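You operate a simulated robot arm through the tools that you are given. There is no shell and no other tool.

The job below is to be done with a simulated two-armed robot. You get a single attempt, and the scene is never put back.

Task
Rinse the grey sieve, put it away and drain the trough.
Fine: dunk it in the trough till no grit is left; it goes in the green drawer, closed again; pull the plug, let the trough run dry and leave the plug up; green sieve, jug, tap and teal handle stay. Where these are worked on the way, their far stop is far enough and under half their travel is too little: green drawer.
Where things are to end (x, y in the base frame): grey sieve within 0.06 m of [0.85, 0.11].

Only the result counts: the job must be done as asked and must still hold three seconds after the hand-in. Knocking over, shifting, dropping, spilling or breaking anything else fails it.

Robot
Two 7-joint arms with two-finger parallel grippers on one trunk that stands fixed in place. Base frame: the origin is at the foot of the trunk, x ahead of it, y to its left, z up; the work surface is at about z = 0.8. Units: m, degrees, N and s.
The left shoulder is at [0.071, 0.156, 1.155], the right one opposite. Each reaches about 1.231 m from its shoulder. Payload 3.91 kg a hand.
The tool frame of a hand sits at the grasp point between the pads (the TCP): z along the fingers, y along the line on which they close. The tips reach 0.03 m beyond it. The gripper opens to 0.11 m. The fingers are 0.02 m wide and 0.01 m thick; the gripper's body (0.048 by 0.112 m) begins 0.055 m behind the TCP.
Orientation is that of the tool frame in the base frame, as [roll, pitch, yaw] about the fixed x, y, z axes, in that order (R = Rz(yaw) Ry(pitch) Rx(roll)). With the fingers straight down and closing along the base's y, the tool's x points along the base's -x, its y along +y and its z along -z.

Tools
- The arms move only by the tool apply_moves. It takes "left_rows", "right_rows" or both (then of equal length, played together; a hand with none holds still); each is a list of rows, each a list of 7 numbers: the turn, a rotation vector about the base's x, y, z in degrees, then the shift along the base's x, y, z in m, then the closure in counts, from 0 (fully open) to 255 (shut). In form: [[ax, ay, az, tx, ty, tz, gripper], ...]. A call has 1 to 20 rows; each row shifts and turns the commanded pose from where the row before left it. Rows are played at 5 a second. More than 0.05 m and 8.6 degrees between two rows, or a gripper value outside its range, and nothing of the call is played. Where a pose cannot be reached the arm comes as near as it can. A force on the tool above 40 N (or 10 N above the force at the start of the call, whichever is more), or a blocked arm, ends the call early, and 0.2 s more pass. Each finger travels about 0.108 m/s and halts on what it meets, pressing with about 44 N; the grip force reading is that of the motor and also rises with nothing between the fingers. The clock runs only during rows and for 0.2 s after the last one: add rows that do not move to give the fingers time. It gives the time, the measured TCP pose, the force on the tool (base axes), the opening and the grip force at its end, in the units of the frame above (readings bear some noise), with the torque about the TCP (base axes, N m) and any sound that the robot's microphone picked up.
- Cameras (640 x 400 px; columns grow to the right, rows downward): "scene" is now at [0.1269, 0.0362, 1.3761]; the picture's right is [0.42, -0.91, 0.00], its down [-0.58, -0.27, -0.77] and it looks along [0.69, 0.32, -0.64] (base axes); focal length 214 px, centre (320, 200). "left" rides on the left gripper at [0.072, -0.017, -0.103] in its tool frame; the picture's right is [0.23, 0.97, 0.00], its down [-0.76, 0.18, -0.62] and it looks along [-0.61, 0.14, 0.78] (tool axes); focal length 222 px, centre (320, 200). "right" rides on the right gripper at [0.072, 0.017, -0.103] in its tool frame; the picture's right is [-0.23, 0.97, 0.00], its down [-0.76, -0.18, -0.62] and it looks along [-0.61, -0.14, 0.78] (tool axes); focal length 222 px, centre (320, 200).
- camera(camera): a new picture of that camera. It takes no simulated time.
- slide_trunk(by): slides the trunk up (or, below 0, down) by that many m; the arms and the scene camera ride with it, the base frame stays. It gives what a move gives, with no picture.
- aim_head(pan, tilt): turns the head with the scene camera to pan (to the left, within 86 degrees either way) and tilt (down, from -29 to 69), counted from straight ahead of the robot. It gives what a move gives.
- point_at(camera, pixels): for up to 12 pixels [column, row] of the newest picture of that camera ("zoom" is the newest enlarged one), the place [x, y, z] in the base frame of the surface seen there, good to about 0.002 m. It takes no simulated time.
- zoom(camera, box): a new picture of the part [left, top, right, bottom] of that camera's present view, enlarged. It takes no simulated time.
- sign_off(): hands the job in; it is judged then, once.

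Leave the grippers open and the arms clear of the work at the hand-in unless told otherwise.

The tools are called after "Request:" as name(argument=value, ...) on one line, values as JSON. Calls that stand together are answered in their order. apply_moves: Moves the arms, as the interface text tells. Its arguments: {"type":"object","properties":{"left_rows":{"type":"array"},"right_rows":{"type":"array"}},"required":[]} The other tools are called the same way: slide_trunk (by) moves the trunk up or down; aim_head (pan, tilt) turns the head that bears the scene camera; camera (camera) takes a picture; point_at (camera, pixels) gives the place of the surface under pixels of a picture; zoom (camera, box) takes an enlarged picture of a part of a camera's view; sign_off () hands the job in.

At the start:

```text
clock: 0.0
left_position: [0.4839, 0.6829, 1.2501]
left_orientation: [-179.9, -0.2, -179.9]
left_contact_force: [-0.1, -0.6, 0.1]
left_moment: [-0.01, -0.02, 0.01]
left_width: 0.1099
left_grasp_force: 0.1
right_position: [0.7364, 0.0599, 1.239]
right_orientation: [-180.0, 0.0, -180.0]
right_contact_force: [-0.4, 0.6, -0.1]
right_moment: [0.02, -0.01, -0.01]
right_width: 0.1102
right_grasp_force: 0.0
trunk travel left (down, up): [-0.6, 0.34]
head pan, tilt (commanded): [25.1, 40.0]
```

scene: 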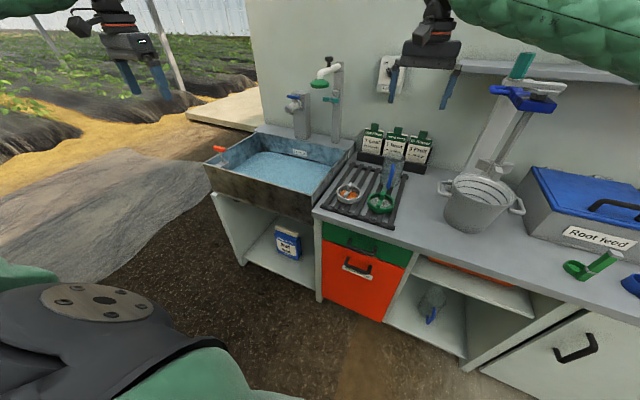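
right: 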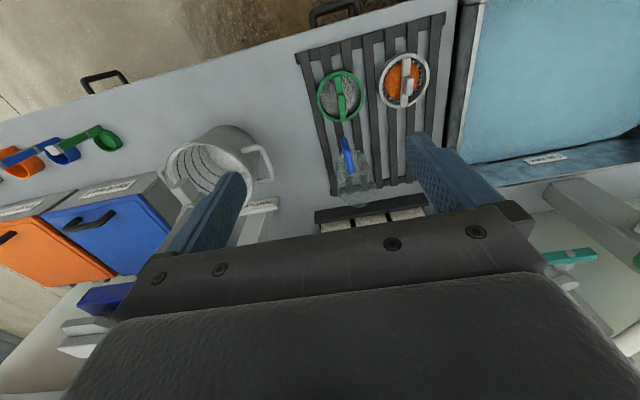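
left: 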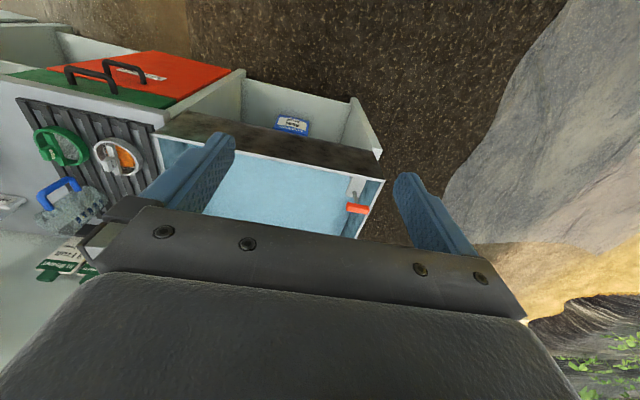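

I see the trough (left of centre), the drain rack with the grey sieve (orange grit) near (348,193) and the green sieve near (381,202), and the green drawer over a red one below. I'll take enlarged pictures to see the details before moving.

Request:
zoom(camera="scene", box=[300, 120, 460, 220])

Request:
point_at(camera="scene", pixels=[[348, 193], [381, 202], [350, 238], [360, 268], [216, 150], [225, 152], [320, 212], [405, 250], [290, 170], [345, 300], [300, 150], [255, 180]])

```text
4.00 times, centred on (380, 170) of scene
```

zoom: 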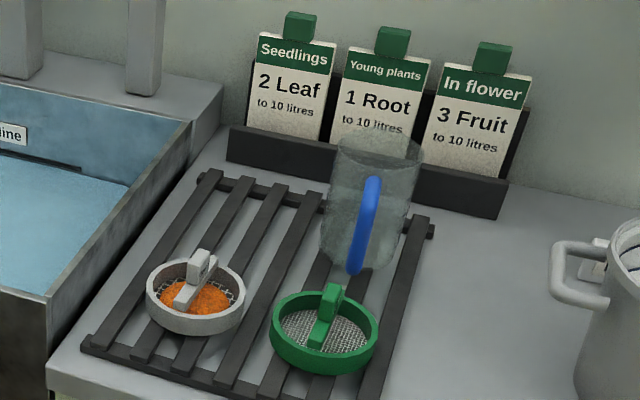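

```text
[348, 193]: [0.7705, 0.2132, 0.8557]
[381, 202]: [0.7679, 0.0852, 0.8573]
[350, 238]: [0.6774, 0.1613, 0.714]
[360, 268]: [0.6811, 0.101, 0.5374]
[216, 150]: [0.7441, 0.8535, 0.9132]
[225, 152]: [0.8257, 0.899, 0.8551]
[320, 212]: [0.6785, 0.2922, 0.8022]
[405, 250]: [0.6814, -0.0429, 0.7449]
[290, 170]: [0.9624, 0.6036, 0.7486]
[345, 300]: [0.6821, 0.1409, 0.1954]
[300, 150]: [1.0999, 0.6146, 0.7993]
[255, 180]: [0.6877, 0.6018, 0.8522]
```

Now I'll look closely at the drawer fronts and the trough with the plug handle.

Request:
zoom(camera="scene", box=[310, 210, 438, 290])

Request:
zoom(camera="scene", box=[195, 50, 371, 220])

Request:
zoom(camera="right", box=[290, 0, 482, 120])

Request:
zoom(camera="left", box=[0, 40, 400, 290])

```text
5.00 times, centred on (374, 250) of scene
```

zoom: 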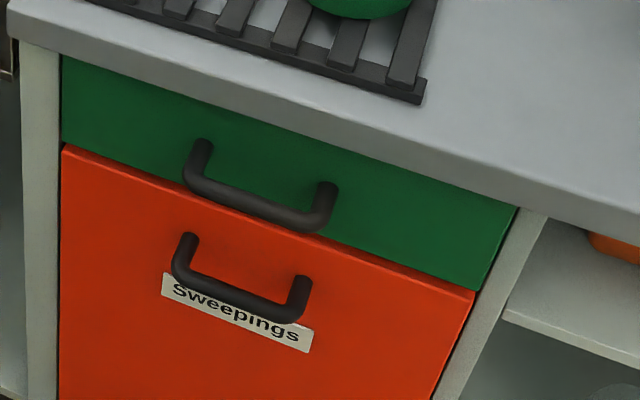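

```text
2.35 times, centred on (283, 135) of scene
```

zoom: 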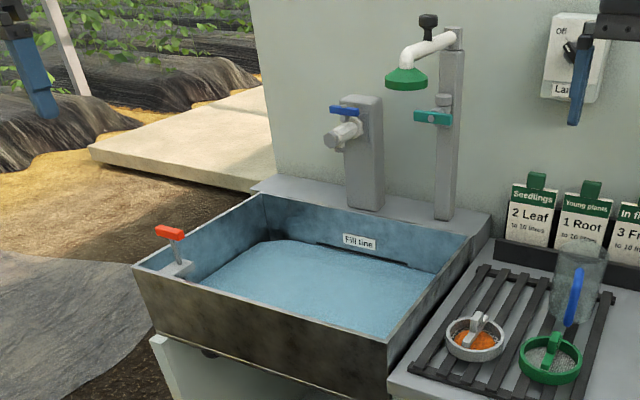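

```text
3.33 times, centred on (386, 60) of right
```

zoom: 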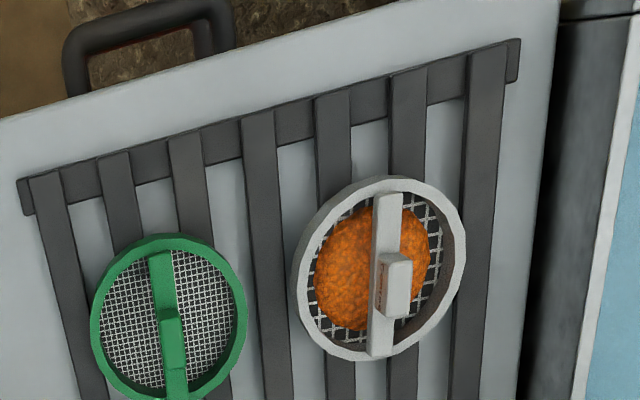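

```text
1.60 times, centred on (200, 165) of left
```

zoom: 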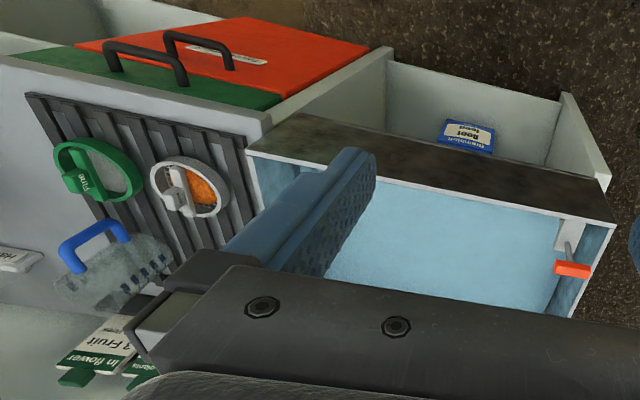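

I'll measure the grey sieve precisely in an enlarged right-hand view.

Request:
zoom(camera="right", box=[290, 0, 482, 120])

Request:
point_at(camera="zoom", pixels=[[398, 258], [395, 300], [383, 200], [380, 345], [300, 270], [460, 240], [405, 185], [350, 355], [350, 270], [430, 280], [480, 300], [535, 250]])

Request:
point_at(camera="left", pixels=[[355, 208], [350, 209], [366, 209], [356, 190], [355, 182], [70, 70], [90, 66], [110, 90], [300, 180], [340, 210]])

```text
3.33 times, centred on (386, 60) of right
```

zoom: 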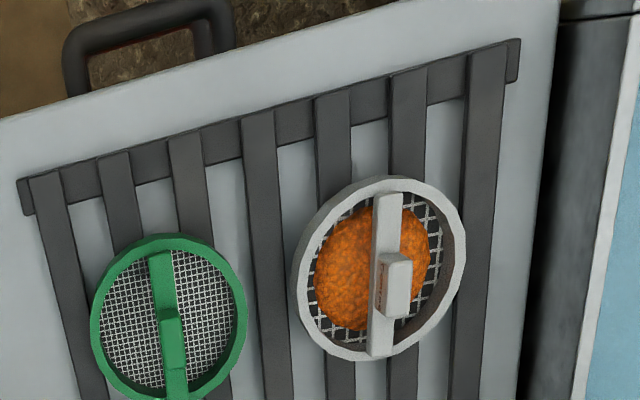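

```text
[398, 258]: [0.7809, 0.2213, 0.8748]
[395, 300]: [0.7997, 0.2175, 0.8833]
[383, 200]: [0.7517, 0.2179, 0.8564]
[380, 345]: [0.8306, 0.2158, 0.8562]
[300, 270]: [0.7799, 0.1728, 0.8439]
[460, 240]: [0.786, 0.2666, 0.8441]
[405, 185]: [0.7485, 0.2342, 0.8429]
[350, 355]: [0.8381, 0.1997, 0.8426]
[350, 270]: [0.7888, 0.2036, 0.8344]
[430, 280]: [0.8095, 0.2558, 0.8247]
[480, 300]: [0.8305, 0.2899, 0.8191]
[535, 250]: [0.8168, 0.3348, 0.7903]
```

```text
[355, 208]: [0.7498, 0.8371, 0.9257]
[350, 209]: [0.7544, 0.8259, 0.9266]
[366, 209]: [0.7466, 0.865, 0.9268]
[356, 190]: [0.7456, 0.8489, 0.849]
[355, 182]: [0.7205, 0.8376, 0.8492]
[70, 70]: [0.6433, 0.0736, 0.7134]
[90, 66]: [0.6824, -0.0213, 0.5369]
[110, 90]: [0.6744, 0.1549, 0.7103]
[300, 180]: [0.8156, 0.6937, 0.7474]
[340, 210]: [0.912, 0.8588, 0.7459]
```

The grey sieve's rim is ~0.094 m wide, centred about (0.79, 0.219), bridge along x, knob top z≈0.885. Next I measure the green drawer's front and handle.

Request:
zoom(camera="scene", box=[310, 210, 438, 290])

Request:
point_at(camera="zoom", pixels=[[200, 150], [190, 180], [250, 208], [300, 222], [328, 190], [260, 180], [62, 100], [62, 140], [515, 210], [478, 285], [235, 298], [185, 240]])

Request:
point_at(camera="scene", pixels=[[318, 214], [360, 228], [400, 240], [232, 235], [300, 215], [328, 160], [207, 165], [340, 175], [262, 125], [330, 145]])

```text
5.00 times, centred on (374, 250) of scene
```

zoom: 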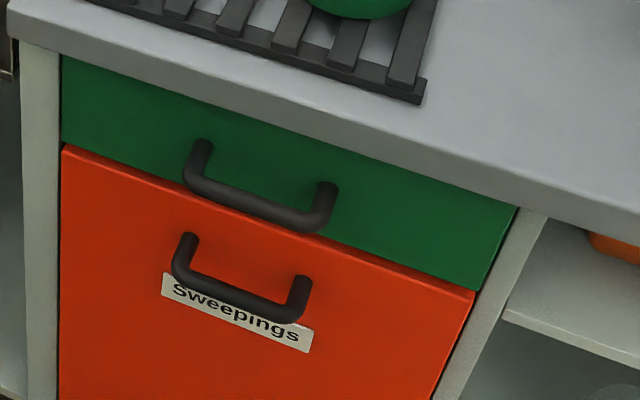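

```text
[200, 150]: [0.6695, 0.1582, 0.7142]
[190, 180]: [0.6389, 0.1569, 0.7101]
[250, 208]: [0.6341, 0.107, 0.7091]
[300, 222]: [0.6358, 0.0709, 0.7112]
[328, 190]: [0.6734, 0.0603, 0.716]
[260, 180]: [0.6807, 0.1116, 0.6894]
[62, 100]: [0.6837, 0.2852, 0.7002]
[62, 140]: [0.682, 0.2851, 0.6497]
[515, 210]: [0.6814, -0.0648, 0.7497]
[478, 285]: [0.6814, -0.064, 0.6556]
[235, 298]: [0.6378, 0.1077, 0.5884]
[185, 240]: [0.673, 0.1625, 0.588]
```

```text
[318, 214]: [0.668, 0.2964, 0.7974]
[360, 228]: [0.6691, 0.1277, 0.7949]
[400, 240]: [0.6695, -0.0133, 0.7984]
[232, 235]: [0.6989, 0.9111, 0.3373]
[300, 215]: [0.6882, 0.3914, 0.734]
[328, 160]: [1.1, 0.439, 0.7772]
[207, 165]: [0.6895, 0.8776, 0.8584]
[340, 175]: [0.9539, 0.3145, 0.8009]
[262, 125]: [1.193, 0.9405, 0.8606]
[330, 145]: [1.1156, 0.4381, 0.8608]
```

The drawer front is at x≈0.682, y −0.065…0.285; handle bar at x≈0.64, y 0.06…0.158, z≈0.71. The trough's rim is at z≈0.86, water at z≈0.747. First I move the right hand back out of the way and bring the left hand nearer to the rack.

Request:
apply_moves(left_rows=[[0, 0, 0, 0.02, -0.02, -0.005, 0], [0, 0, 0, 0.02, -0.02, -0.005, 0], [0, 0, 0, 0.02, -0.02, -0.005, 0], [0, 0, 0, 0.02, -0.02, -0.005, 0], [0, 0, 0, 0.02, -0.02, -0.005, 0], [0, 0, 0, 0.02, -0.02, -0.005, 0], [0, 0, 0, 0.02, -0.02, -0.005, 0], [0, 0, 0, 0.02, -0.02, -0.005, 0], [0, 0, 0, 0.02, -0.02, -0.005, 0], [0, 0, 0, 0.02, -0.02, -0.005, 0]], right_rows=[[0, 0, 0, -0.029, -0.028, 0, 0], [0, 0, 0, -0.029, -0.028, 0, 0], [0, 0, 0, -0.029, -0.028, 0, 0], [0, 0, 0, -0.029, -0.028, 0, 0], [0, 0, 0, -0.029, -0.028, 0, 0], [0, 0, 0, -0.029, -0.028, 0, 0], [0, 0, 0, -0.029, -0.028, 0, 0], [0, 0, 0, -0.029, -0.028, 0, 0], [0, 0, 0, -0.029, -0.028, 0, 0], [0, 0, 0, -0.029, -0.028, 0, 0]])

```text
clock: 2.2
left_position: [0.684, 0.4804, 1.2009]
left_orientation: [179.9, 0.0, -180.0]
left_contact_force: [-0.3, 0.4, 0.6]
left_moment: [0.01, 0.0, 0.02]
left_width: 0.1103
left_grasp_force: 0.1
right_position: [0.4466, -0.2213, 1.2375]
right_orientation: [179.9, 0.0, -179.9]
right_contact_force: [-0.8, -0.4, -0.2]
right_moment: [0.03, 0.02, -0.03]
right_width: 0.1099
right_grasp_force: 0.0
trunk travel left (down, up): [-0.6, 0.34]
head pan, tilt (commanded): [25.1, 40.0]
```

Both arrived. I move the left hand above the grey sieve, at about (0.79, 0.219, 1.02), to view it from close.

Request:
apply_moves(left_rows=[[0, 0, 0, 0.01, -0.026, -0.015, 0], [0, 0, 0, 0.01, -0.026, -0.015, 0], [0, 0, 0, 0.01, -0.026, -0.015, 0], [0, 0, 0, 0.01, -0.026, -0.015, 0], [0, 0, 0, 0.01, -0.026, -0.015, 0], [0, 0, 0, 0.01, -0.026, -0.015, 0], [0, 0, 0, 0.01, -0.026, -0.015, 0], [0, 0, 0, 0.01, -0.026, -0.015, 0], [0, 0, 0, 0.01, -0.026, -0.015, 0], [0, 0, 0, 0.01, -0.026, -0.015, 0]])

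Request:
camera(camera="left")

Request:
camera(camera="scene")

```text
clock: 4.4
left_position: [0.7843, 0.2236, 1.0515]
left_orientation: [179.9, 0.0, -179.9]
left_contact_force: [0.8, 0.7, -0.1]
left_moment: [0.0, 0.04, 0.03]
left_width: 0.11
left_grasp_force: 0.1
right_position: [0.4481, -0.2197, 1.2364]
right_orientation: [-180.0, -0.1, -180.0]
right_contact_force: [0.1, 0.1, 0.4]
right_moment: [-0.01, 0.03, 0.0]
right_width: 0.11
right_grasp_force: 0.1
trunk travel left (down, up): [-0.6, 0.34]
head pan, tilt (commanded): [25.1, 40.0]
```

```text
taken
```

left: 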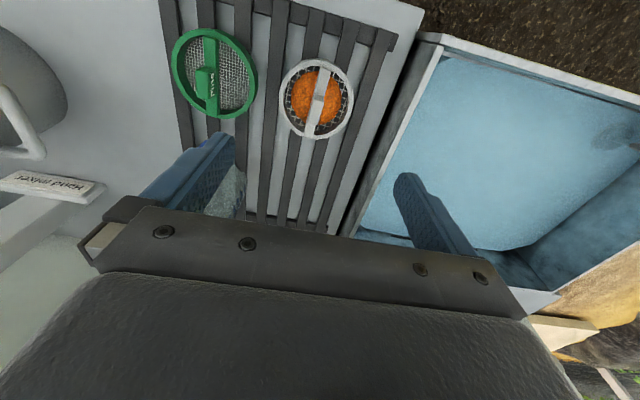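

```text
taken
```

scene: 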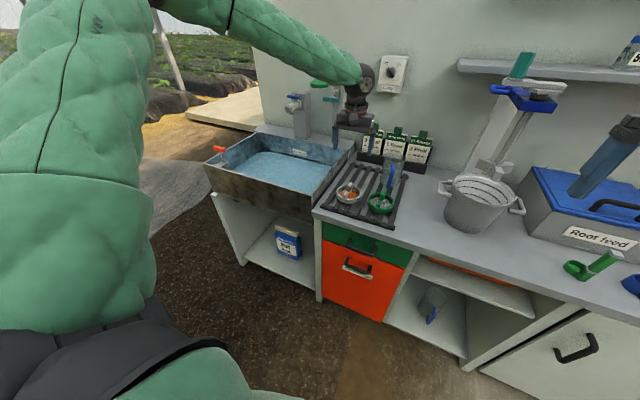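

The hand is over the sieve. The sieve sits around (318,98) in the left view. I'll enlarge and measure the knob and neighbouring jug.

Request:
zoom(camera="left", box=[160, 10, 400, 160])

Request:
point_at(camera="left", pixels=[[318, 100], [324, 75], [311, 130], [322, 90], [316, 110], [284, 90], [351, 103], [326, 60], [303, 137], [238, 185], [230, 200], [205, 90]])

Request:
zoom(camera="scene", box=[320, 120, 448, 220])

Request:
point_at(camera="zoom", pixels=[[150, 345], [160, 370], [140, 345], [170, 330], [150, 320], [130, 355], [300, 300], [320, 360], [350, 230], [390, 250]])

```text
2.67 times, centred on (280, 85) of left
```

zoom: 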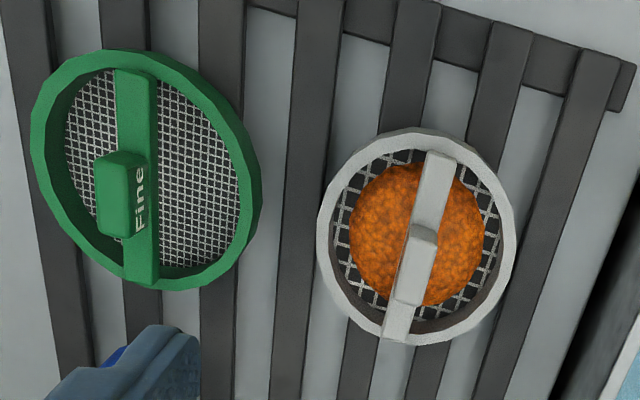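

```text
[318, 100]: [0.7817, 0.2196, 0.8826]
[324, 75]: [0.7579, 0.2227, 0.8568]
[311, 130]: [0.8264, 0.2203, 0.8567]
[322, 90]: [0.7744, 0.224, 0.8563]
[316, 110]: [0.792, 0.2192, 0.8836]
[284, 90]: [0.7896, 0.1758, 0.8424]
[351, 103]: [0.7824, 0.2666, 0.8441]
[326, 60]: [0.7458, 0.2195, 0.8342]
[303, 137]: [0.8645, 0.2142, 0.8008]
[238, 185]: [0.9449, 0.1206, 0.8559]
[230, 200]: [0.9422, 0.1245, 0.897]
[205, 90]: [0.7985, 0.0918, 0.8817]
```

```text
4.00 times, centred on (384, 170) of scene
```

zoom: 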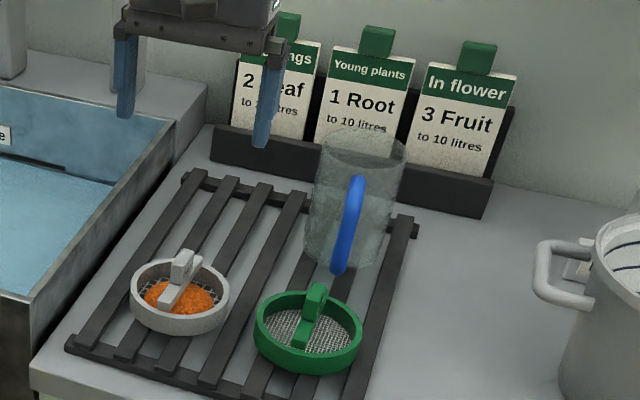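

```text
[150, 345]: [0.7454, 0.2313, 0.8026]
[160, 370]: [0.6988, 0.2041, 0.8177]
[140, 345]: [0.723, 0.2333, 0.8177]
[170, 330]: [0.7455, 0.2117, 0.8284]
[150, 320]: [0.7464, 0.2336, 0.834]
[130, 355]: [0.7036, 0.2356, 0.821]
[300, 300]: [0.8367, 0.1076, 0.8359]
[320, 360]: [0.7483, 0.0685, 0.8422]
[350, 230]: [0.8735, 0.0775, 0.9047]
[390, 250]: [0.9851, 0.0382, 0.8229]
```

The knob's centre is about (0.790, 0.220), 0.016 wide along y, top z≈0.883; grit heap top z≈0.834. I narrow the left gripper to ≈0.045 m, centre it and descend to TCP z≈0.872.

Request:
apply_moves(left_rows=[[0, 0, 0, 0.003, -0.0015, 0, 151], [0, 0, 0, 0.003, -0.0015, 0, 151], [0, 0, 0, 0, 0, -0.02, 151], [0, 0, 0, 0, 0, -0.02, 151], [0, 0, 0, 0, 0, -0.02, 151], [0, 0, 0, 0, 0, -0.02, 151], [0, 0, 0, 0, 0, -0.02, 151], [0, 0, 0, 0, 0, -0.02, 151], [0, 0, 0, 0, 0, -0.01, 151], [0, 0, 0, 0, 0, 0, 151]])

Request:
camera(camera="left")

Request:
zoom(camera="scene", box=[320, 120, 448, 220])

```text
clock: 6.6
left_position: [0.7907, 0.2194, 0.9214]
left_orientation: [-180.0, 0.0, -180.0]
left_contact_force: [0.0, 0.3, -0.4]
left_moment: [0.0, 0.0, 0.0]
left_width: 0.0449
left_grasp_force: 0.0
right_position: [0.4466, -0.2209, 1.237]
right_orientation: [180.0, 0.0, -180.0]
right_contact_force: [0.3, -0.3, -0.2]
right_moment: [-0.01, -0.01, -0.01]
right_width: 0.1102
right_grasp_force: 0.0
trunk travel left (down, up): [-0.6, 0.34]
head pan, tilt (commanded): [25.1, 40.0]
```

```text
taken
```

left: 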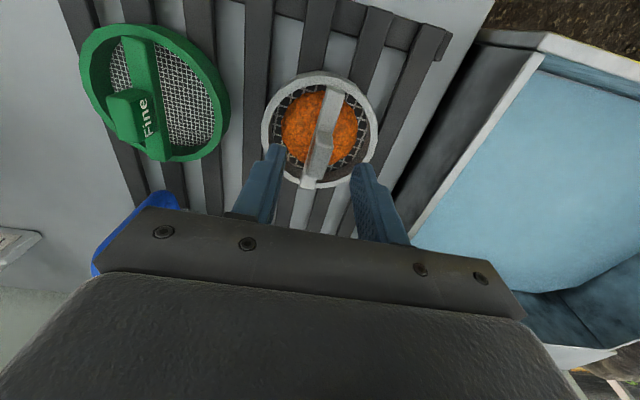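

```text
4.00 times, centred on (384, 170) of scene
```

zoom: 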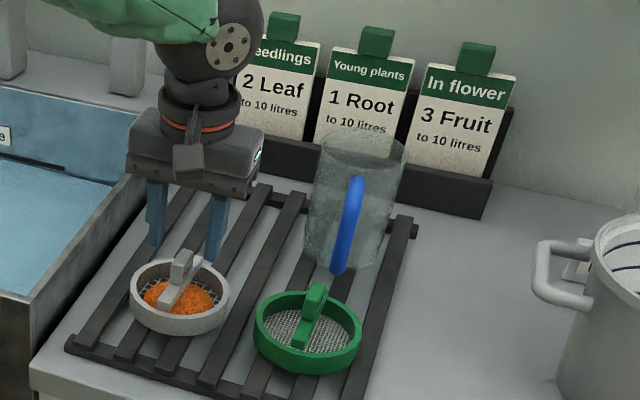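

Aligned: the knob at (322,150) lies just on the line between the fingers. I descend the last 0.049 m and then close.

Request:
apply_moves(left_rows=[[0, 0, 0, 0, 0, -0.015, 151], [0, 0, 0, 0, 0, -0.015, 151], [0, 0, 0, 0, 0, -0.012, 151], [0, 0, 0, 0, 0, -0.007, 151], [0, 0, 0, 0, 0, 0, 151], [0, 0, 0, 0, 0, 0, 180], [0, 0, 0, 0, 0, 0, 200], [0, 0, 0, 0, 0, 0, 220], [0, 0, 0, 0, 0, 0, 240], [0, 0, 0, 0, 0, 0, 240], [0, 0, 0, 0, 0, 0, 240]])

Request:
camera(camera="left")

```text
clock: 9.1
left_position: [0.79, 0.2182, 0.8737]
left_orientation: [-179.8, 0.2, -180.0]
left_contact_force: [-2.9, 2.1, 22.8]
left_moment: [-0.12, 0.28, -0.01]
left_width: 0.0161
left_grasp_force: 9.1
right_position: [0.4462, -0.2213, 1.2373]
right_orientation: [180.0, 0.0, -180.0]
right_contact_force: [0.1, -0.5, -0.1]
right_moment: [0.02, 0.02, 0.01]
right_width: 0.1101
right_grasp_force: 0.0
trunk travel left (down, up): [-0.6, 0.34]
head pan, tilt (commanded): [25.1, 40.0]
stopped in row 11 (left hand): the force on the tool passed its limit at 40 N (the readings are from after the stop); the commanded pose is now the measured one
```

```text
taken
```

left: 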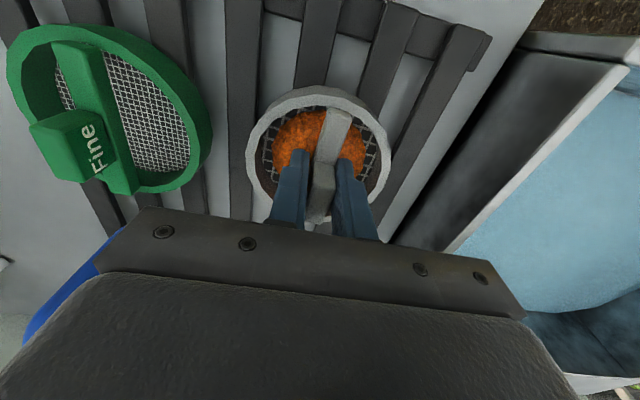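

The fingers hold the knob (width 0.016), with an upward force of 23 N as the hand presses the sieve slightly onto the rack. I firm the grip and lift a little to relieve it.

Request:
apply_moves(left_rows=[[0, 0, 0, 0, 0, 0.001, 255], [0, 0, 0, 0, 0, 0.002, 255], [0, 0, 0, 0, 0, 0.003, 255], [0, 0, 0, 0, 0, 0.004, 255], [0, 0, 0, 0, 0, 0.005, 255], [0, 0, 0, 0, 0, 0.005, 255]])

Request:
camera(camera="left")

Request:
zoom(camera="scene", box=[320, 120, 448, 220])

```text
clock: 10.5
left_position: [0.7903, 0.2192, 0.8923]
left_orientation: [-180.0, -0.1, 180.0]
left_contact_force: [0.7, 0.4, -0.7]
left_moment: [0.0, -0.02, 0.0]
left_width: 0.0133
left_grasp_force: 43.8
right_position: [0.4468, -0.2208, 1.2377]
right_orientation: [179.9, 0.1, -179.9]
right_contact_force: [0.7, 0.2, 0.2]
right_moment: [0.0, -0.02, -0.01]
right_width: 0.1102
right_grasp_force: 0.0
trunk travel left (down, up): [-0.6, 0.34]
head pan, tilt (commanded): [25.1, 40.0]
```

```text
taken
```

left: 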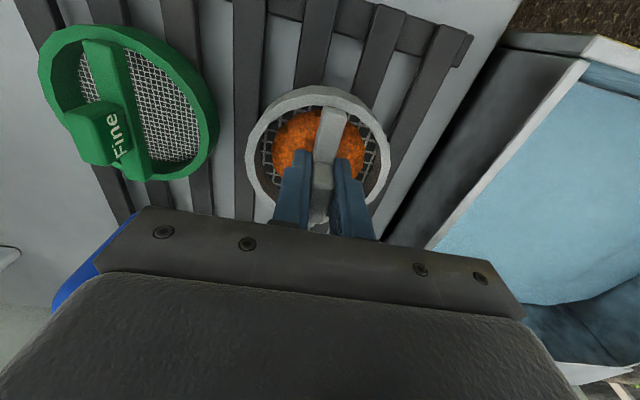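

```text
4.00 times, centred on (384, 170) of scene
```

zoom: 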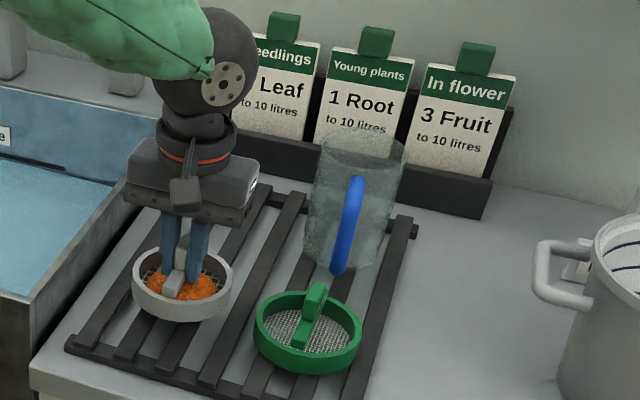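

The sieve rises with the hand (it keeps its size in the left view while the green one shrinks). I check the rim height, then lift further gently.

Request:
point_at(camera="left", pixels=[[320, 92], [250, 150], [384, 150], [330, 125], [290, 140]])

Request:
apply_moves(left_rows=[[0, 0, 0, 0, 0, 0.008, 255], [0, 0, 0, 0, 0, 0.012, 255], [0, 0, 0, 0, 0, 0.015, 255], [0, 0, 0, 0, 0, 0.015, 255], [0, 0, 0, 0, 0, 0.015, 255], [0, 0, 0, 0, 0, 0.015, 255], [0, 0, 0, 0, 0, 0.01, 255], [0, 0, 0, 0, 0, 0.005, 255], [0, 0, 0, 0, 0, 0, 255]])

Request:
camera(camera="left")

Request:
camera(camera="scene")

```text
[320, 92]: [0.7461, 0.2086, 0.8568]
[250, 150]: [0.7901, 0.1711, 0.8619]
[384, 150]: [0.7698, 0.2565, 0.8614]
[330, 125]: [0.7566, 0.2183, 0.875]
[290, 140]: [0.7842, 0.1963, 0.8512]
```

```text
clock: 12.5
left_position: [0.7914, 0.2199, 0.986]
left_orientation: [180.0, 0.0, -179.9]
left_contact_force: [1.5, 1.0, 0.2]
left_moment: [-0.01, 0.02, -0.02]
left_width: 0.0132
left_grasp_force: 44.0
right_position: [0.4462, -0.2203, 1.2368]
right_orientation: [-180.0, 0.0, 180.0]
right_contact_force: [-0.8, 0.3, -0.4]
right_moment: [-0.01, 0.02, -0.02]
right_width: 0.11
right_grasp_force: 0.0
trunk travel left (down, up): [-0.6, 0.34]
head pan, tilt (commanded): [25.1, 40.0]
```

```text
taken
```

left: 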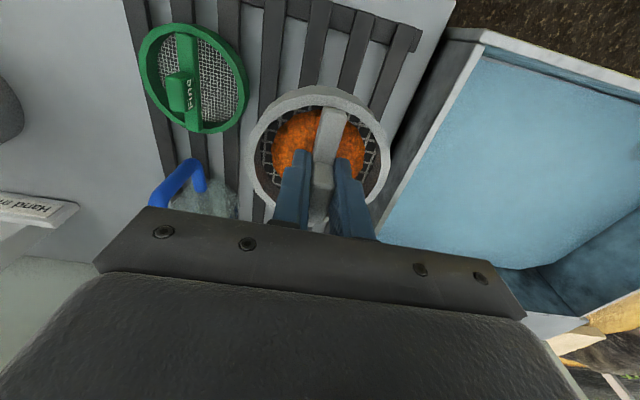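

```text
taken
```

scene: 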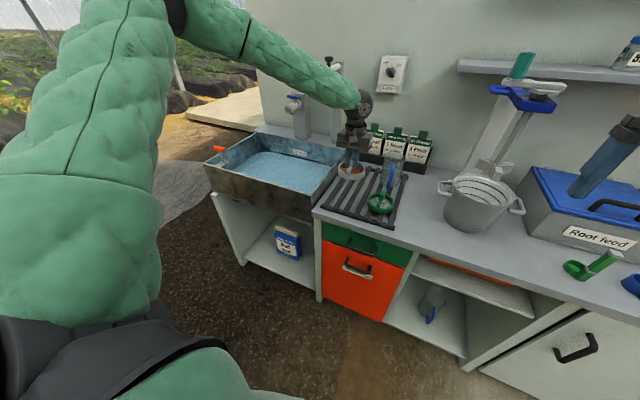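

The sieve is held level with its grit. I check where the tap spout, shower head and plug handle are before carrying it over the trough.

Request:
point_at(camera="scene", pixels=[[292, 104], [298, 97], [303, 120], [327, 60], [333, 100], [330, 68], [219, 149], [300, 153], [290, 185], [320, 185], [242, 165], [285, 165]])

Request:
zoom(camera="scene", box=[200, 60, 360, 210])

```text
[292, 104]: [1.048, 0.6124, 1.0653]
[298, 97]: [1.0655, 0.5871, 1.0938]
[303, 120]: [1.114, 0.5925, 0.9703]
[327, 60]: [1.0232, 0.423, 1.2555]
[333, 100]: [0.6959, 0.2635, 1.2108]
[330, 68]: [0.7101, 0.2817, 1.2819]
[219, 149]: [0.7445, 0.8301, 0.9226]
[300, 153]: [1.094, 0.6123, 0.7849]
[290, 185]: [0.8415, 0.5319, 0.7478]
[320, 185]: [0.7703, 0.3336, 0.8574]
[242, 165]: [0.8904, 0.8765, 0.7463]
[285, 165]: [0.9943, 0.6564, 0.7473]
```

```text
2.67 times, centred on (280, 135) of scene
```

zoom: 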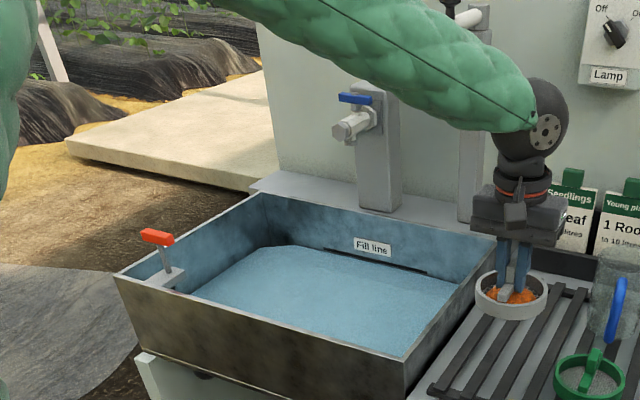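

The tap spout ends at x≈1.05 and the shower head near x≈0.95, z≈1.19, so carrying at x≈0.8 stays clear. I carry the sieve level and gently to about (0.82, 0.58) over the water.

Request:
apply_moves(left_rows=[[0, 0, 0, 0, 0.01, 0, 255], [0, 0, 0, 0, 0.018, 0, 255], [0, 0, 0, 0.002, 0.025, 0, 255], [0, 0, 0, 0.002, 0.028, 0, 255], [0, 0, 0, 0.002, 0.028, 0, 255], [0, 0, 0, 0.002, 0.028, 0, 255], [0, 0, 0, 0.003, 0.028, 0, 255], [0, 0, 0, 0.003, 0.028, 0, 255], [0, 0, 0, 0.003, 0.028, 0, 255], [0, 0, 0, 0.003, 0.028, 0, 255], [0, 0, 0, 0.003, 0.028, 0, 255], [0, 0, 0, 0.003, 0.028, 0, 255], [0, 0, 0, 0.002, 0.025, 0, 255], [0, 0, 0, 0.002, 0.018, 0, 255], [0, 0, 0, 0, 0.012, 0, 255], [0, 0, 0, 0, 0, 0, 255]])

Request:
camera(camera="left")

Request:
camera(camera="scene")

```text
clock: 15.9
left_position: [0.8208, 0.5788, 0.9883]
left_orientation: [-179.9, 0.0, -180.0]
left_contact_force: [0.0, 0.1, -0.9]
left_moment: [-0.01, 0.03, -0.02]
left_width: 0.0133
left_grasp_force: 43.9
right_position: [0.4471, -0.2199, 1.2383]
right_orientation: [180.0, 0.1, -179.9]
right_contact_force: [-0.1, -0.9, 0.3]
right_moment: [0.01, 0.0, 0.0]
right_width: 0.1098
right_grasp_force: 0.0
trunk travel left (down, up): [-0.6, 0.34]
head pan, tilt (commanded): [25.1, 40.0]
```

```text
taken
```

left: 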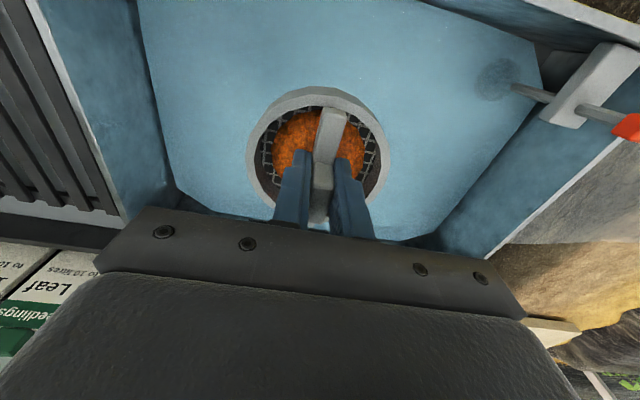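

```text
taken
```

scene: 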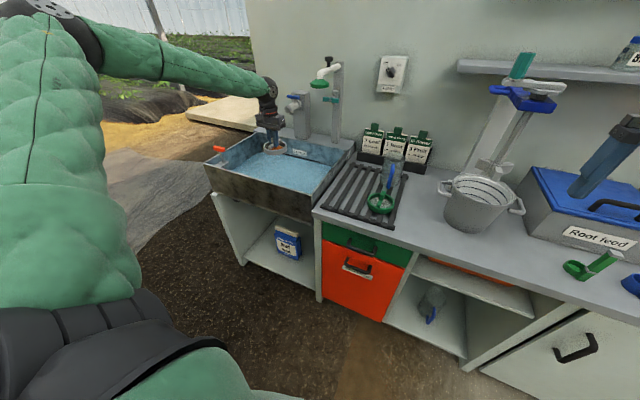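

The sieve hangs level over the water at (0.82, 0.58). I lower it: quickly to just above the water (z≈0.747), then slowly till the rim is under.

Request:
apply_moves(left_rows=[[0, 0, 0, 0, 0, -0.015, 255], [0, 0, 0, 0, 0, -0.025, 255], [0, 0, 0, 0, 0, -0.025, 255], [0, 0, 0, 0, 0, -0.025, 255], [0, 0, 0, 0, 0, -0.025, 255], [0, 0, 0, 0, 0, -0.025, 255], [0, 0, 0, 0, 0, -0.02, 255], [0, 0, 0, 0, 0, -0.015, 255], [0, 0, 0, 0, 0, -0.01, 255], [0, 0, 0, 0, 0, -0.01, 255], [0, 0, 0, 0, 0, -0.01, 255], [0, 0, 0, 0, 0, -0.01, 255], [0, 0, 0, 0, 0, -0.008, 255], [0, 0, 0, 0, 0, 0, 255], [0, 0, 0, 0, 0, 0, 255]])

Request:
camera(camera="left")

Request:
zoom(camera="scene", box=[200, 80, 360, 210])

```text
clock: 19.1
left_position: [0.8204, 0.5783, 0.7643]
left_orientation: [179.9, 0.0, -179.9]
left_contact_force: [-0.4, -0.7, -0.8]
left_moment: [0.0, 0.02, -0.02]
left_width: 0.0133
left_grasp_force: 43.3
right_position: [0.4466, -0.2204, 1.2378]
right_orientation: [180.0, 0.0, -180.0]
right_contact_force: [0.9, -0.3, -0.1]
right_moment: [-0.02, -0.01, -0.03]
right_width: 0.1101
right_grasp_force: 0.1
trunk travel left (down, up): [-0.6, 0.34]
head pan, tilt (commanded): [25.1, 40.0]
```

```text
taken
```

left: 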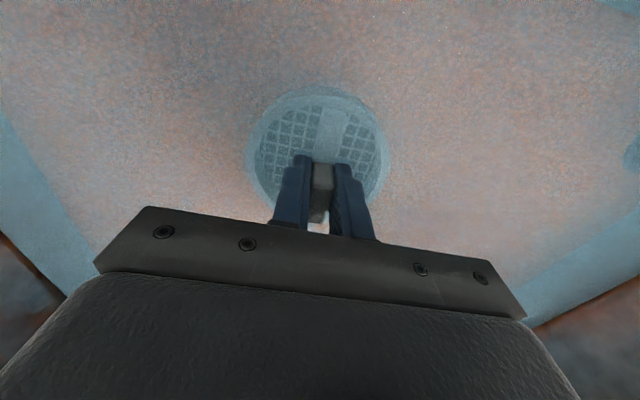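

```text
3.08 times, centred on (280, 145) of scene
```

zoom: 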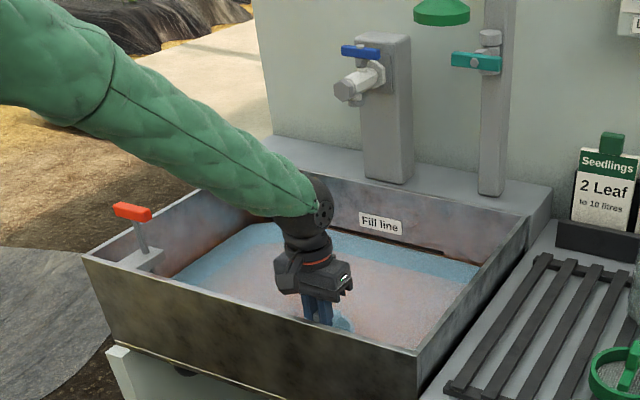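

The water clouds orange and the mesh already looks clear. I dunk it up and down twice more for certainty, then lift it out to look.

Request:
apply_moves(left_rows=[[0, 0, 0, 0, 0, 0.015, 255], [0, 0, 0, 0, 0, 0.015, 255], [0, 0, 0, 0, 0, 0.015, 255], [0, 0, 0, 0, 0, -0.015, 255], [0, 0, 0, 0, 0, -0.015, 255], [0, 0, 0, 0, 0, -0.015, 255], [0, 0, 0, 0, 0, 0, 255], [0, 0, 0, 0, 0, 0.015, 255], [0, 0, 0, 0, 0, 0.015, 255], [0, 0, 0, 0, 0, 0.015, 255], [0, 0, 0, 0, 0, -0.015, 255], [0, 0, 0, 0, 0, -0.015, 255], [0, 0, 0, 0, 0, -0.015, 255], [0, 0, 0, 0, 0, 0, 255], [0, 0, 0, 0, 0, 0.015, 255], [0, 0, 0, 0, 0, 0.015, 255], [0, 0, 0, 0, 0, 0.02, 255], [0, 0, 0, 0, 0, 0.02, 255], [0, 0, 0, 0, 0, 0.02, 255], [0, 0, 0, 0, 0, 0.015, 255]])

Request:
camera(camera="left")

Request:
zoom(camera="scene", box=[200, 80, 360, 210])

```text
clock: 23.3
left_position: [0.8188, 0.577, 0.8666]
left_orientation: [-180.0, 0.1, 179.9]
left_contact_force: [-1.3, -0.4, -0.8]
left_moment: [-0.02, 0.0, 0.0]
left_width: 0.0134
left_grasp_force: 44.3
right_position: [0.4469, -0.2216, 1.2381]
right_orientation: [180.0, 0.0, 180.0]
right_contact_force: [0.1, -0.9, -0.4]
right_moment: [-0.01, 0.0, -0.03]
right_width: 0.1102
right_grasp_force: 0.0
trunk travel left (down, up): [-0.6, 0.34]
head pan, tilt (commanded): [25.1, 40.0]
```

```text
taken
```

left: 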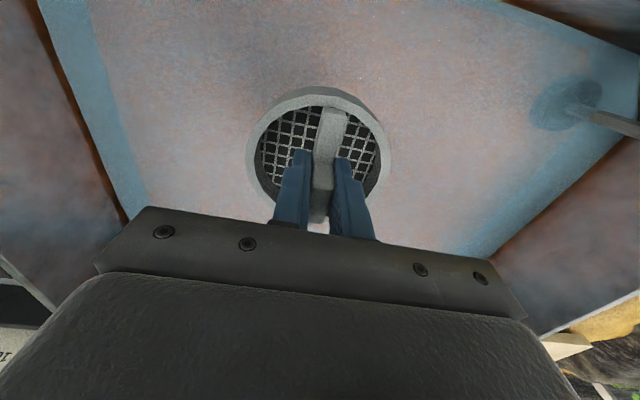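

```text
3.08 times, centred on (280, 145) of scene
```

zoom: 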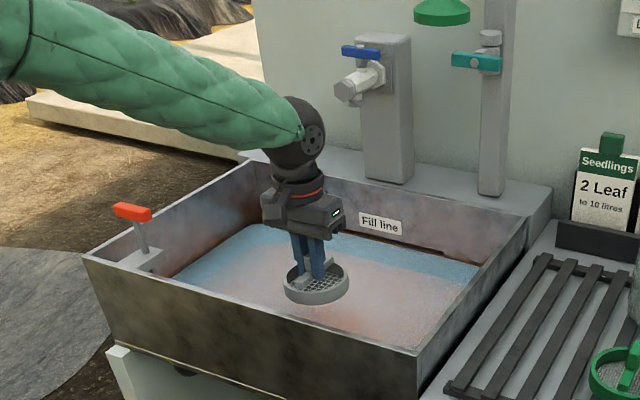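

The sieve looks empty. I enlarge to check for remaining grit.

Request:
zoom(camera="left", box=[230, 70, 406, 240])

Request:
camera(camera="right")

```text
2.35 times, centred on (318, 155) of left
```

zoom: 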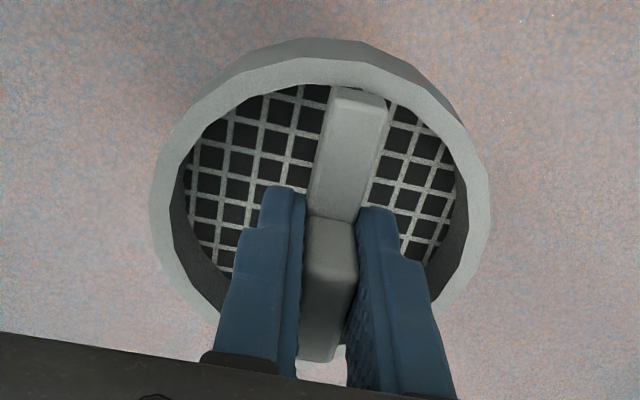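

```text
taken
```

right: 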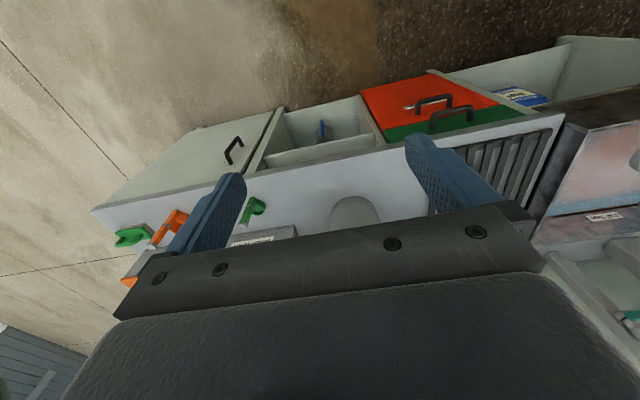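

The mesh is clean. I hold the sieve over the trough with the left hand (raising it slightly) and start turning the right hand: first 90° about z while lowering in front of the bench, keeping x≈0.45 (well clear of the counter edge at 0.668).

Request:
apply_moves(left_rows=[[0, 0, 0, 0, 0, 0.01, 255], [0, 0, 0, 0, 0, 0.01, 255], [0, 0, 0, 0, 0, 0.01, 255], [0, 0, 0, 0, 0, 0.01, 255], [0, 0, 0, 0, 0, 0.01, 255], [0, 0, 0, 0, 0, 0.01, 255], [0, 0, 0, 0, 0, 0, 255], [0, 0, 0, 0, 0, 0, 255], [0, 0, 0, 0, 0, 0, 255], [0, 0, 0, 0, 0, 0, 255], [0, 0, 0, 0, 0, 0, 255]], right_rows=[[0, 0, 8.18, 0, 0.01, -0.02, 80], [0, 0, 8.18, 0, 0.015, -0.02, 110], [0, 0, 8.18, 0, 0.015, -0.02, 130], [0, 0, 8.18, 0, 0.015, -0.02, 151], [0, 0, 8.18, 0, 0.015, -0.02, 151], [0, 0, 8.18, 0, 0.015, -0.02, 151], [0, 0, 8.18, 0, 0.015, -0.02, 151], [0, 0, 8.18, 0, 0.015, -0.02, 151], [0, 0, 8.18, 0, 0.015, -0.02, 151], [0, 0, 8.18, 0, 0.015, -0.02, 151], [0, 0, 8.18, 0, 0.015, -0.02, 151]])

Request:
camera(camera="scene")

Request:
camera(camera="right")

```text
clock: 25.7
left_position: [0.8208, 0.5779, 0.9264]
left_orientation: [-180.0, 0.0, -180.0]
left_contact_force: [-0.3, -0.1, -0.1]
left_moment: [0.01, 0.03, 0.01]
left_width: 0.0132
left_grasp_force: 44.1
right_position: [0.4487, -0.059, 1.0165]
right_orientation: [179.9, 0.0, -90.0]
right_contact_force: [0.0, -0.4, 0.5]
right_moment: [0.05, 0.01, -0.03]
right_width: 0.045
right_grasp_force: 0.0
trunk travel left (down, up): [-0.6, 0.34]
head pan, tilt (commanded): [25.1, 40.0]
```

```text
taken
```

scene: 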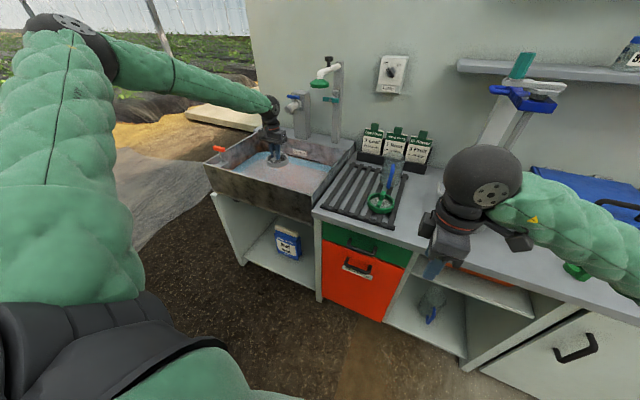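

```text
taken
```

right: 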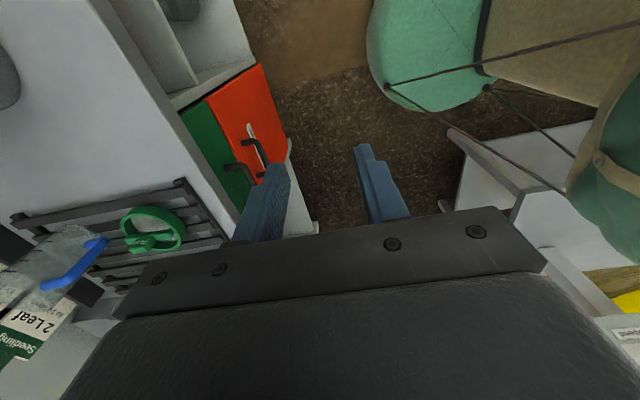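

The right hand turned as asked. Next I pitch it 60° so the fingers point forward and down, while moving to y≈0.11, z≈0.77 at x≈0.45.

Request:
apply_moves(right_rows=[[0, -8.57, 0, 0, 0.024, -0.035, 151], [0, -8.57, 0, 0, 0.024, -0.035, 151], [0, -8.57, 0, 0, 0.024, -0.035, 151], [0, -8.57, 0, 0, 0.024, -0.035, 151], [0, -8.57, 0, 0, 0.024, -0.035, 151], [0, -8.57, 0, 0, 0.024, -0.035, 151], [0, -8.57, 0, 0, 0.024, -0.035, 151], [0, 0, 0, 0.02, 0, 0, 151], [0, 0, 0, 0, 0, 0, 151]])

Request:
camera(camera="scene")

Request:
camera(camera="right")

```text
clock: 27.7
left_position: [0.8206, 0.5791, 0.9266]
left_orientation: [-180.0, 0.0, 179.9]
left_contact_force: [0.2, 0.5, -1.3]
left_moment: [-0.03, 0.03, 0.03]
left_width: 0.0134
left_grasp_force: 43.6
right_position: [0.4682, 0.1084, 0.7706]
right_orientation: [-120.0, 0.0, -89.9]
right_contact_force: [-0.3, 1.1, 0.2]
right_moment: [-0.01, -0.02, -0.01]
right_width: 0.0449
right_grasp_force: 0.0
right hand out of reach, approached as far as the arm can: row 3
trunk travel left (down, up): [-0.6, 0.34]
head pan, tilt (commanded): [25.1, 40.0]
```

```text
taken
```

scene: 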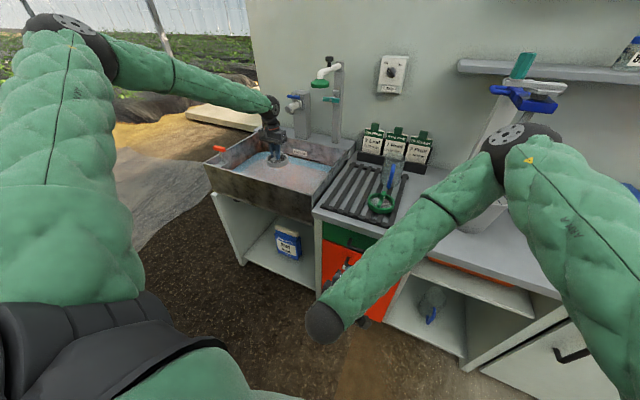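

```text
taken
```

right: 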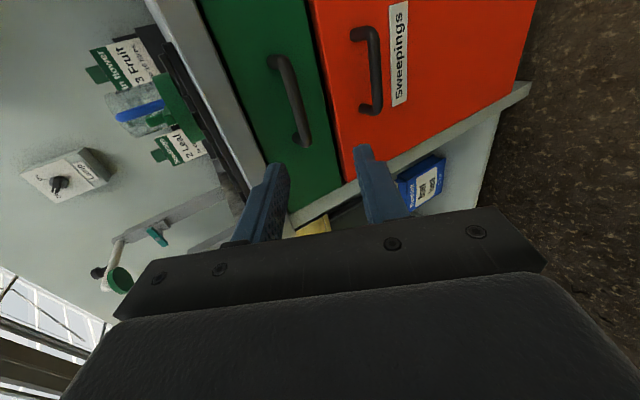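

The hand reached the pose, but the right elbow swung out over the bench around (520,150). I check how high it is over the bucket and the Root feed box.

Request:
point_at(camera="scene", pixels=[[515, 150], [500, 160], [490, 190], [520, 190], [440, 215], [600, 230], [480, 230], [345, 320]])

Request:
aim_head(pan=0, tilt=45)

Request:
camera(camera="scene")

```text
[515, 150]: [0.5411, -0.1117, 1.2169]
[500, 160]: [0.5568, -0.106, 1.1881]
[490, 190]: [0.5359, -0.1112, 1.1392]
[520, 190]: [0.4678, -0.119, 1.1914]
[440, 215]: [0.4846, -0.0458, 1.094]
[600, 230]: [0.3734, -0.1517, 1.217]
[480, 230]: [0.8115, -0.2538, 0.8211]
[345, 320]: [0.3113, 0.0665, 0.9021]
```

```text
clock: 28.6
left_position: [0.8197, 0.5778, 0.9273]
left_orientation: [-180.0, 0.1, -180.0]
left_contact_force: [0.6, 0.0, -0.6]
left_moment: [0.03, -0.01, 0.02]
left_width: 0.0134
left_grasp_force: 43.5
right_position: [0.4689, 0.109, 0.7723]
right_orientation: [-120.0, 0.0, -90.0]
right_contact_force: [-0.4, 0.7, 0.3]
right_moment: [-0.01, -0.02, -0.01]
right_width: 0.0449
right_grasp_force: 0.1
trunk travel left (down, up): [-0.6, 0.34]
head pan, tilt (commanded): [0.0, 45.0]
```

```text
taken
```

scene: 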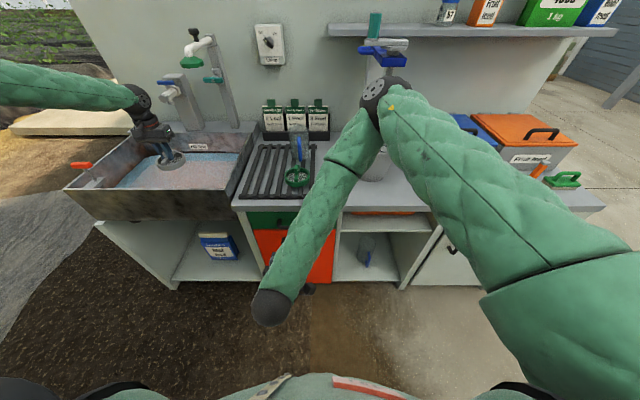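

The elbow is at z≈1.2, well above the bench. In the right view the green drawer's handle runs from (270,60) to (305,145). I measure the bar from there.

Request:
point_at(camera="right", pixels=[[287, 80], [295, 105], [301, 125], [275, 60], [298, 145], [320, 150], [260, 130], [310, 190], [340, 100]])

Request:
zoom(camera="right", box=[220, 30, 420, 230])

```text
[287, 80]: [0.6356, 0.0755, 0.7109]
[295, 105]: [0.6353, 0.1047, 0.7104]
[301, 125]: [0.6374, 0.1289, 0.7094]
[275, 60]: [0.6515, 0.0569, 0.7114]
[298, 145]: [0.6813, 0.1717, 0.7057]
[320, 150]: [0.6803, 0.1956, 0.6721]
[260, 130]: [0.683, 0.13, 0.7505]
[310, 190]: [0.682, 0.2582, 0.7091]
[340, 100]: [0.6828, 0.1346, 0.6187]
```

```text
2.00 times, centred on (320, 130) of right
```

zoom: 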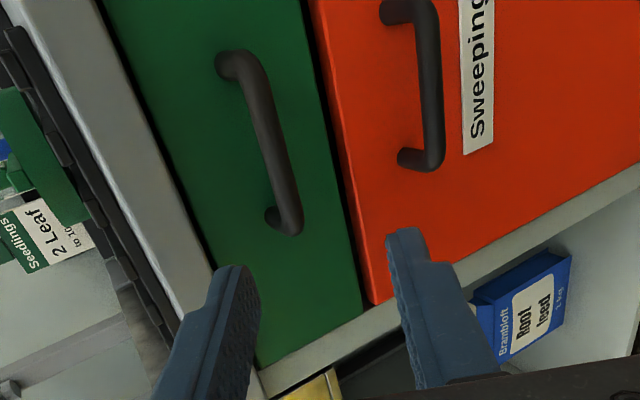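

The bar centre is about (0.641, 0.11, 0.710). I go to a pre-grasp point 0.07 m back along the finger direction.

Request:
apply_moves(right_rows=[[0, 0, 0, 0.026, 0, -0.006, 151], [0, 0, 0, 0.026, 0, -0.006, 151], [0, 0, 0, 0.026, 0, -0.006, 151], [0, 0, 0, 0.024, 0, -0.005, 151], [0, 0, 0, 0, 0, 0, 151]])

Request:
camera(camera="right")

Request:
camera(camera="scene")

```text
clock: 29.8
left_position: [0.819, 0.5772, 0.927]
left_orientation: [180.0, 0.1, 179.9]
left_contact_force: [-0.1, -0.4, -1.2]
left_moment: [0.01, -0.03, -0.05]
left_width: 0.013
left_grasp_force: 44.1
right_position: [0.5716, 0.1102, 0.7477]
right_orientation: [-120.0, 0.0, -90.0]
right_contact_force: [-0.4, 0.5, 0.5]
right_moment: [0.0, 0.01, -0.03]
right_width: 0.045
right_grasp_force: 0.1
trunk travel left (down, up): [-0.6, 0.34]
head pan, tilt (commanded): [0.0, 45.0]
```

```text
taken
```

right: 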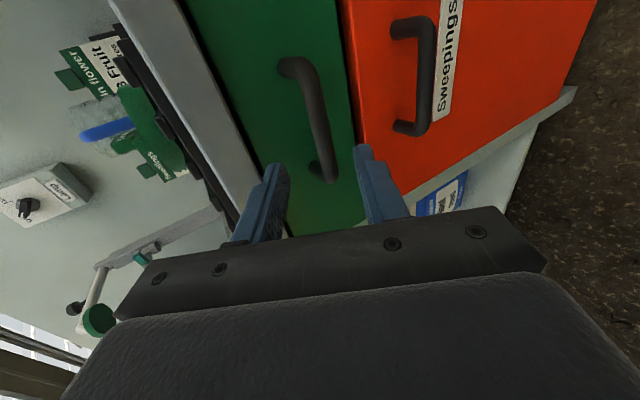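

```text
taken
```

scene: 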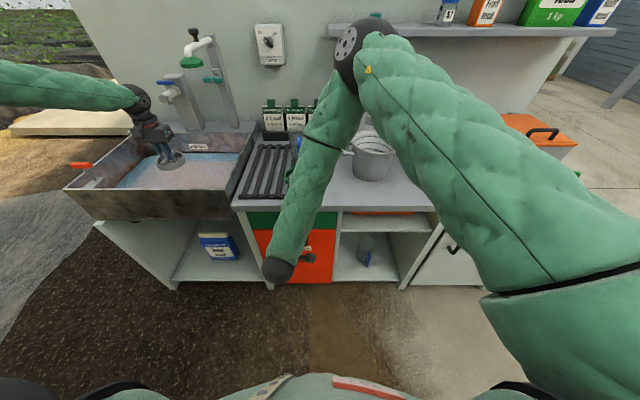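

The bar lies between the fingers' lines. I advance 0.07 m along the finger direction and then close on the bar.

Request:
apply_moves(right_rows=[[0, 0, 0, 0.018, 0, -0.01, 151], [0, 0, 0, 0.018, 0, -0.01, 151], [0, 0, 0, 0.014, 0, -0.008, 151], [0, 0, 0, 0.01, 0, -0.0058, 151], [0, 0, 0, 0, 0, 0, 151]])

Request:
camera(camera="right")

```text
clock: 31.0
left_position: [0.8191, 0.578, 0.9279]
left_orientation: [180.0, 0.2, 180.0]
left_contact_force: [-0.4, 0.2, -0.7]
left_moment: [0.01, -0.01, 0.0]
left_width: 0.0131
left_grasp_force: 43.9
right_position: [0.6306, 0.1096, 0.7163]
right_orientation: [-120.0, 0.0, -90.1]
right_contact_force: [-0.9, -0.9, -0.2]
right_moment: [-0.04, -0.02, 0.01]
right_width: 0.0448
right_grasp_force: 0.0
trunk travel left (down, up): [-0.6, 0.34]
head pan, tilt (commanded): [0.0, 45.0]
```

```text
taken
```

right: 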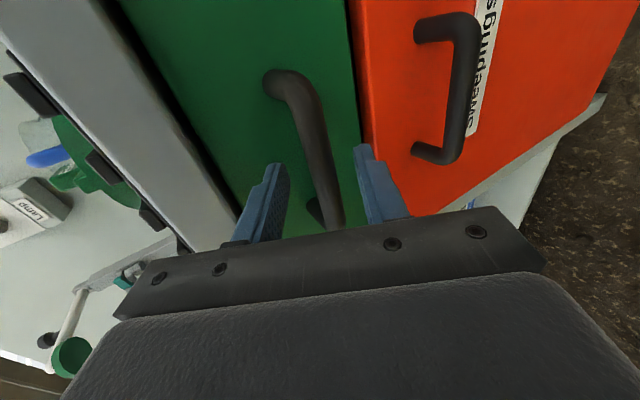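

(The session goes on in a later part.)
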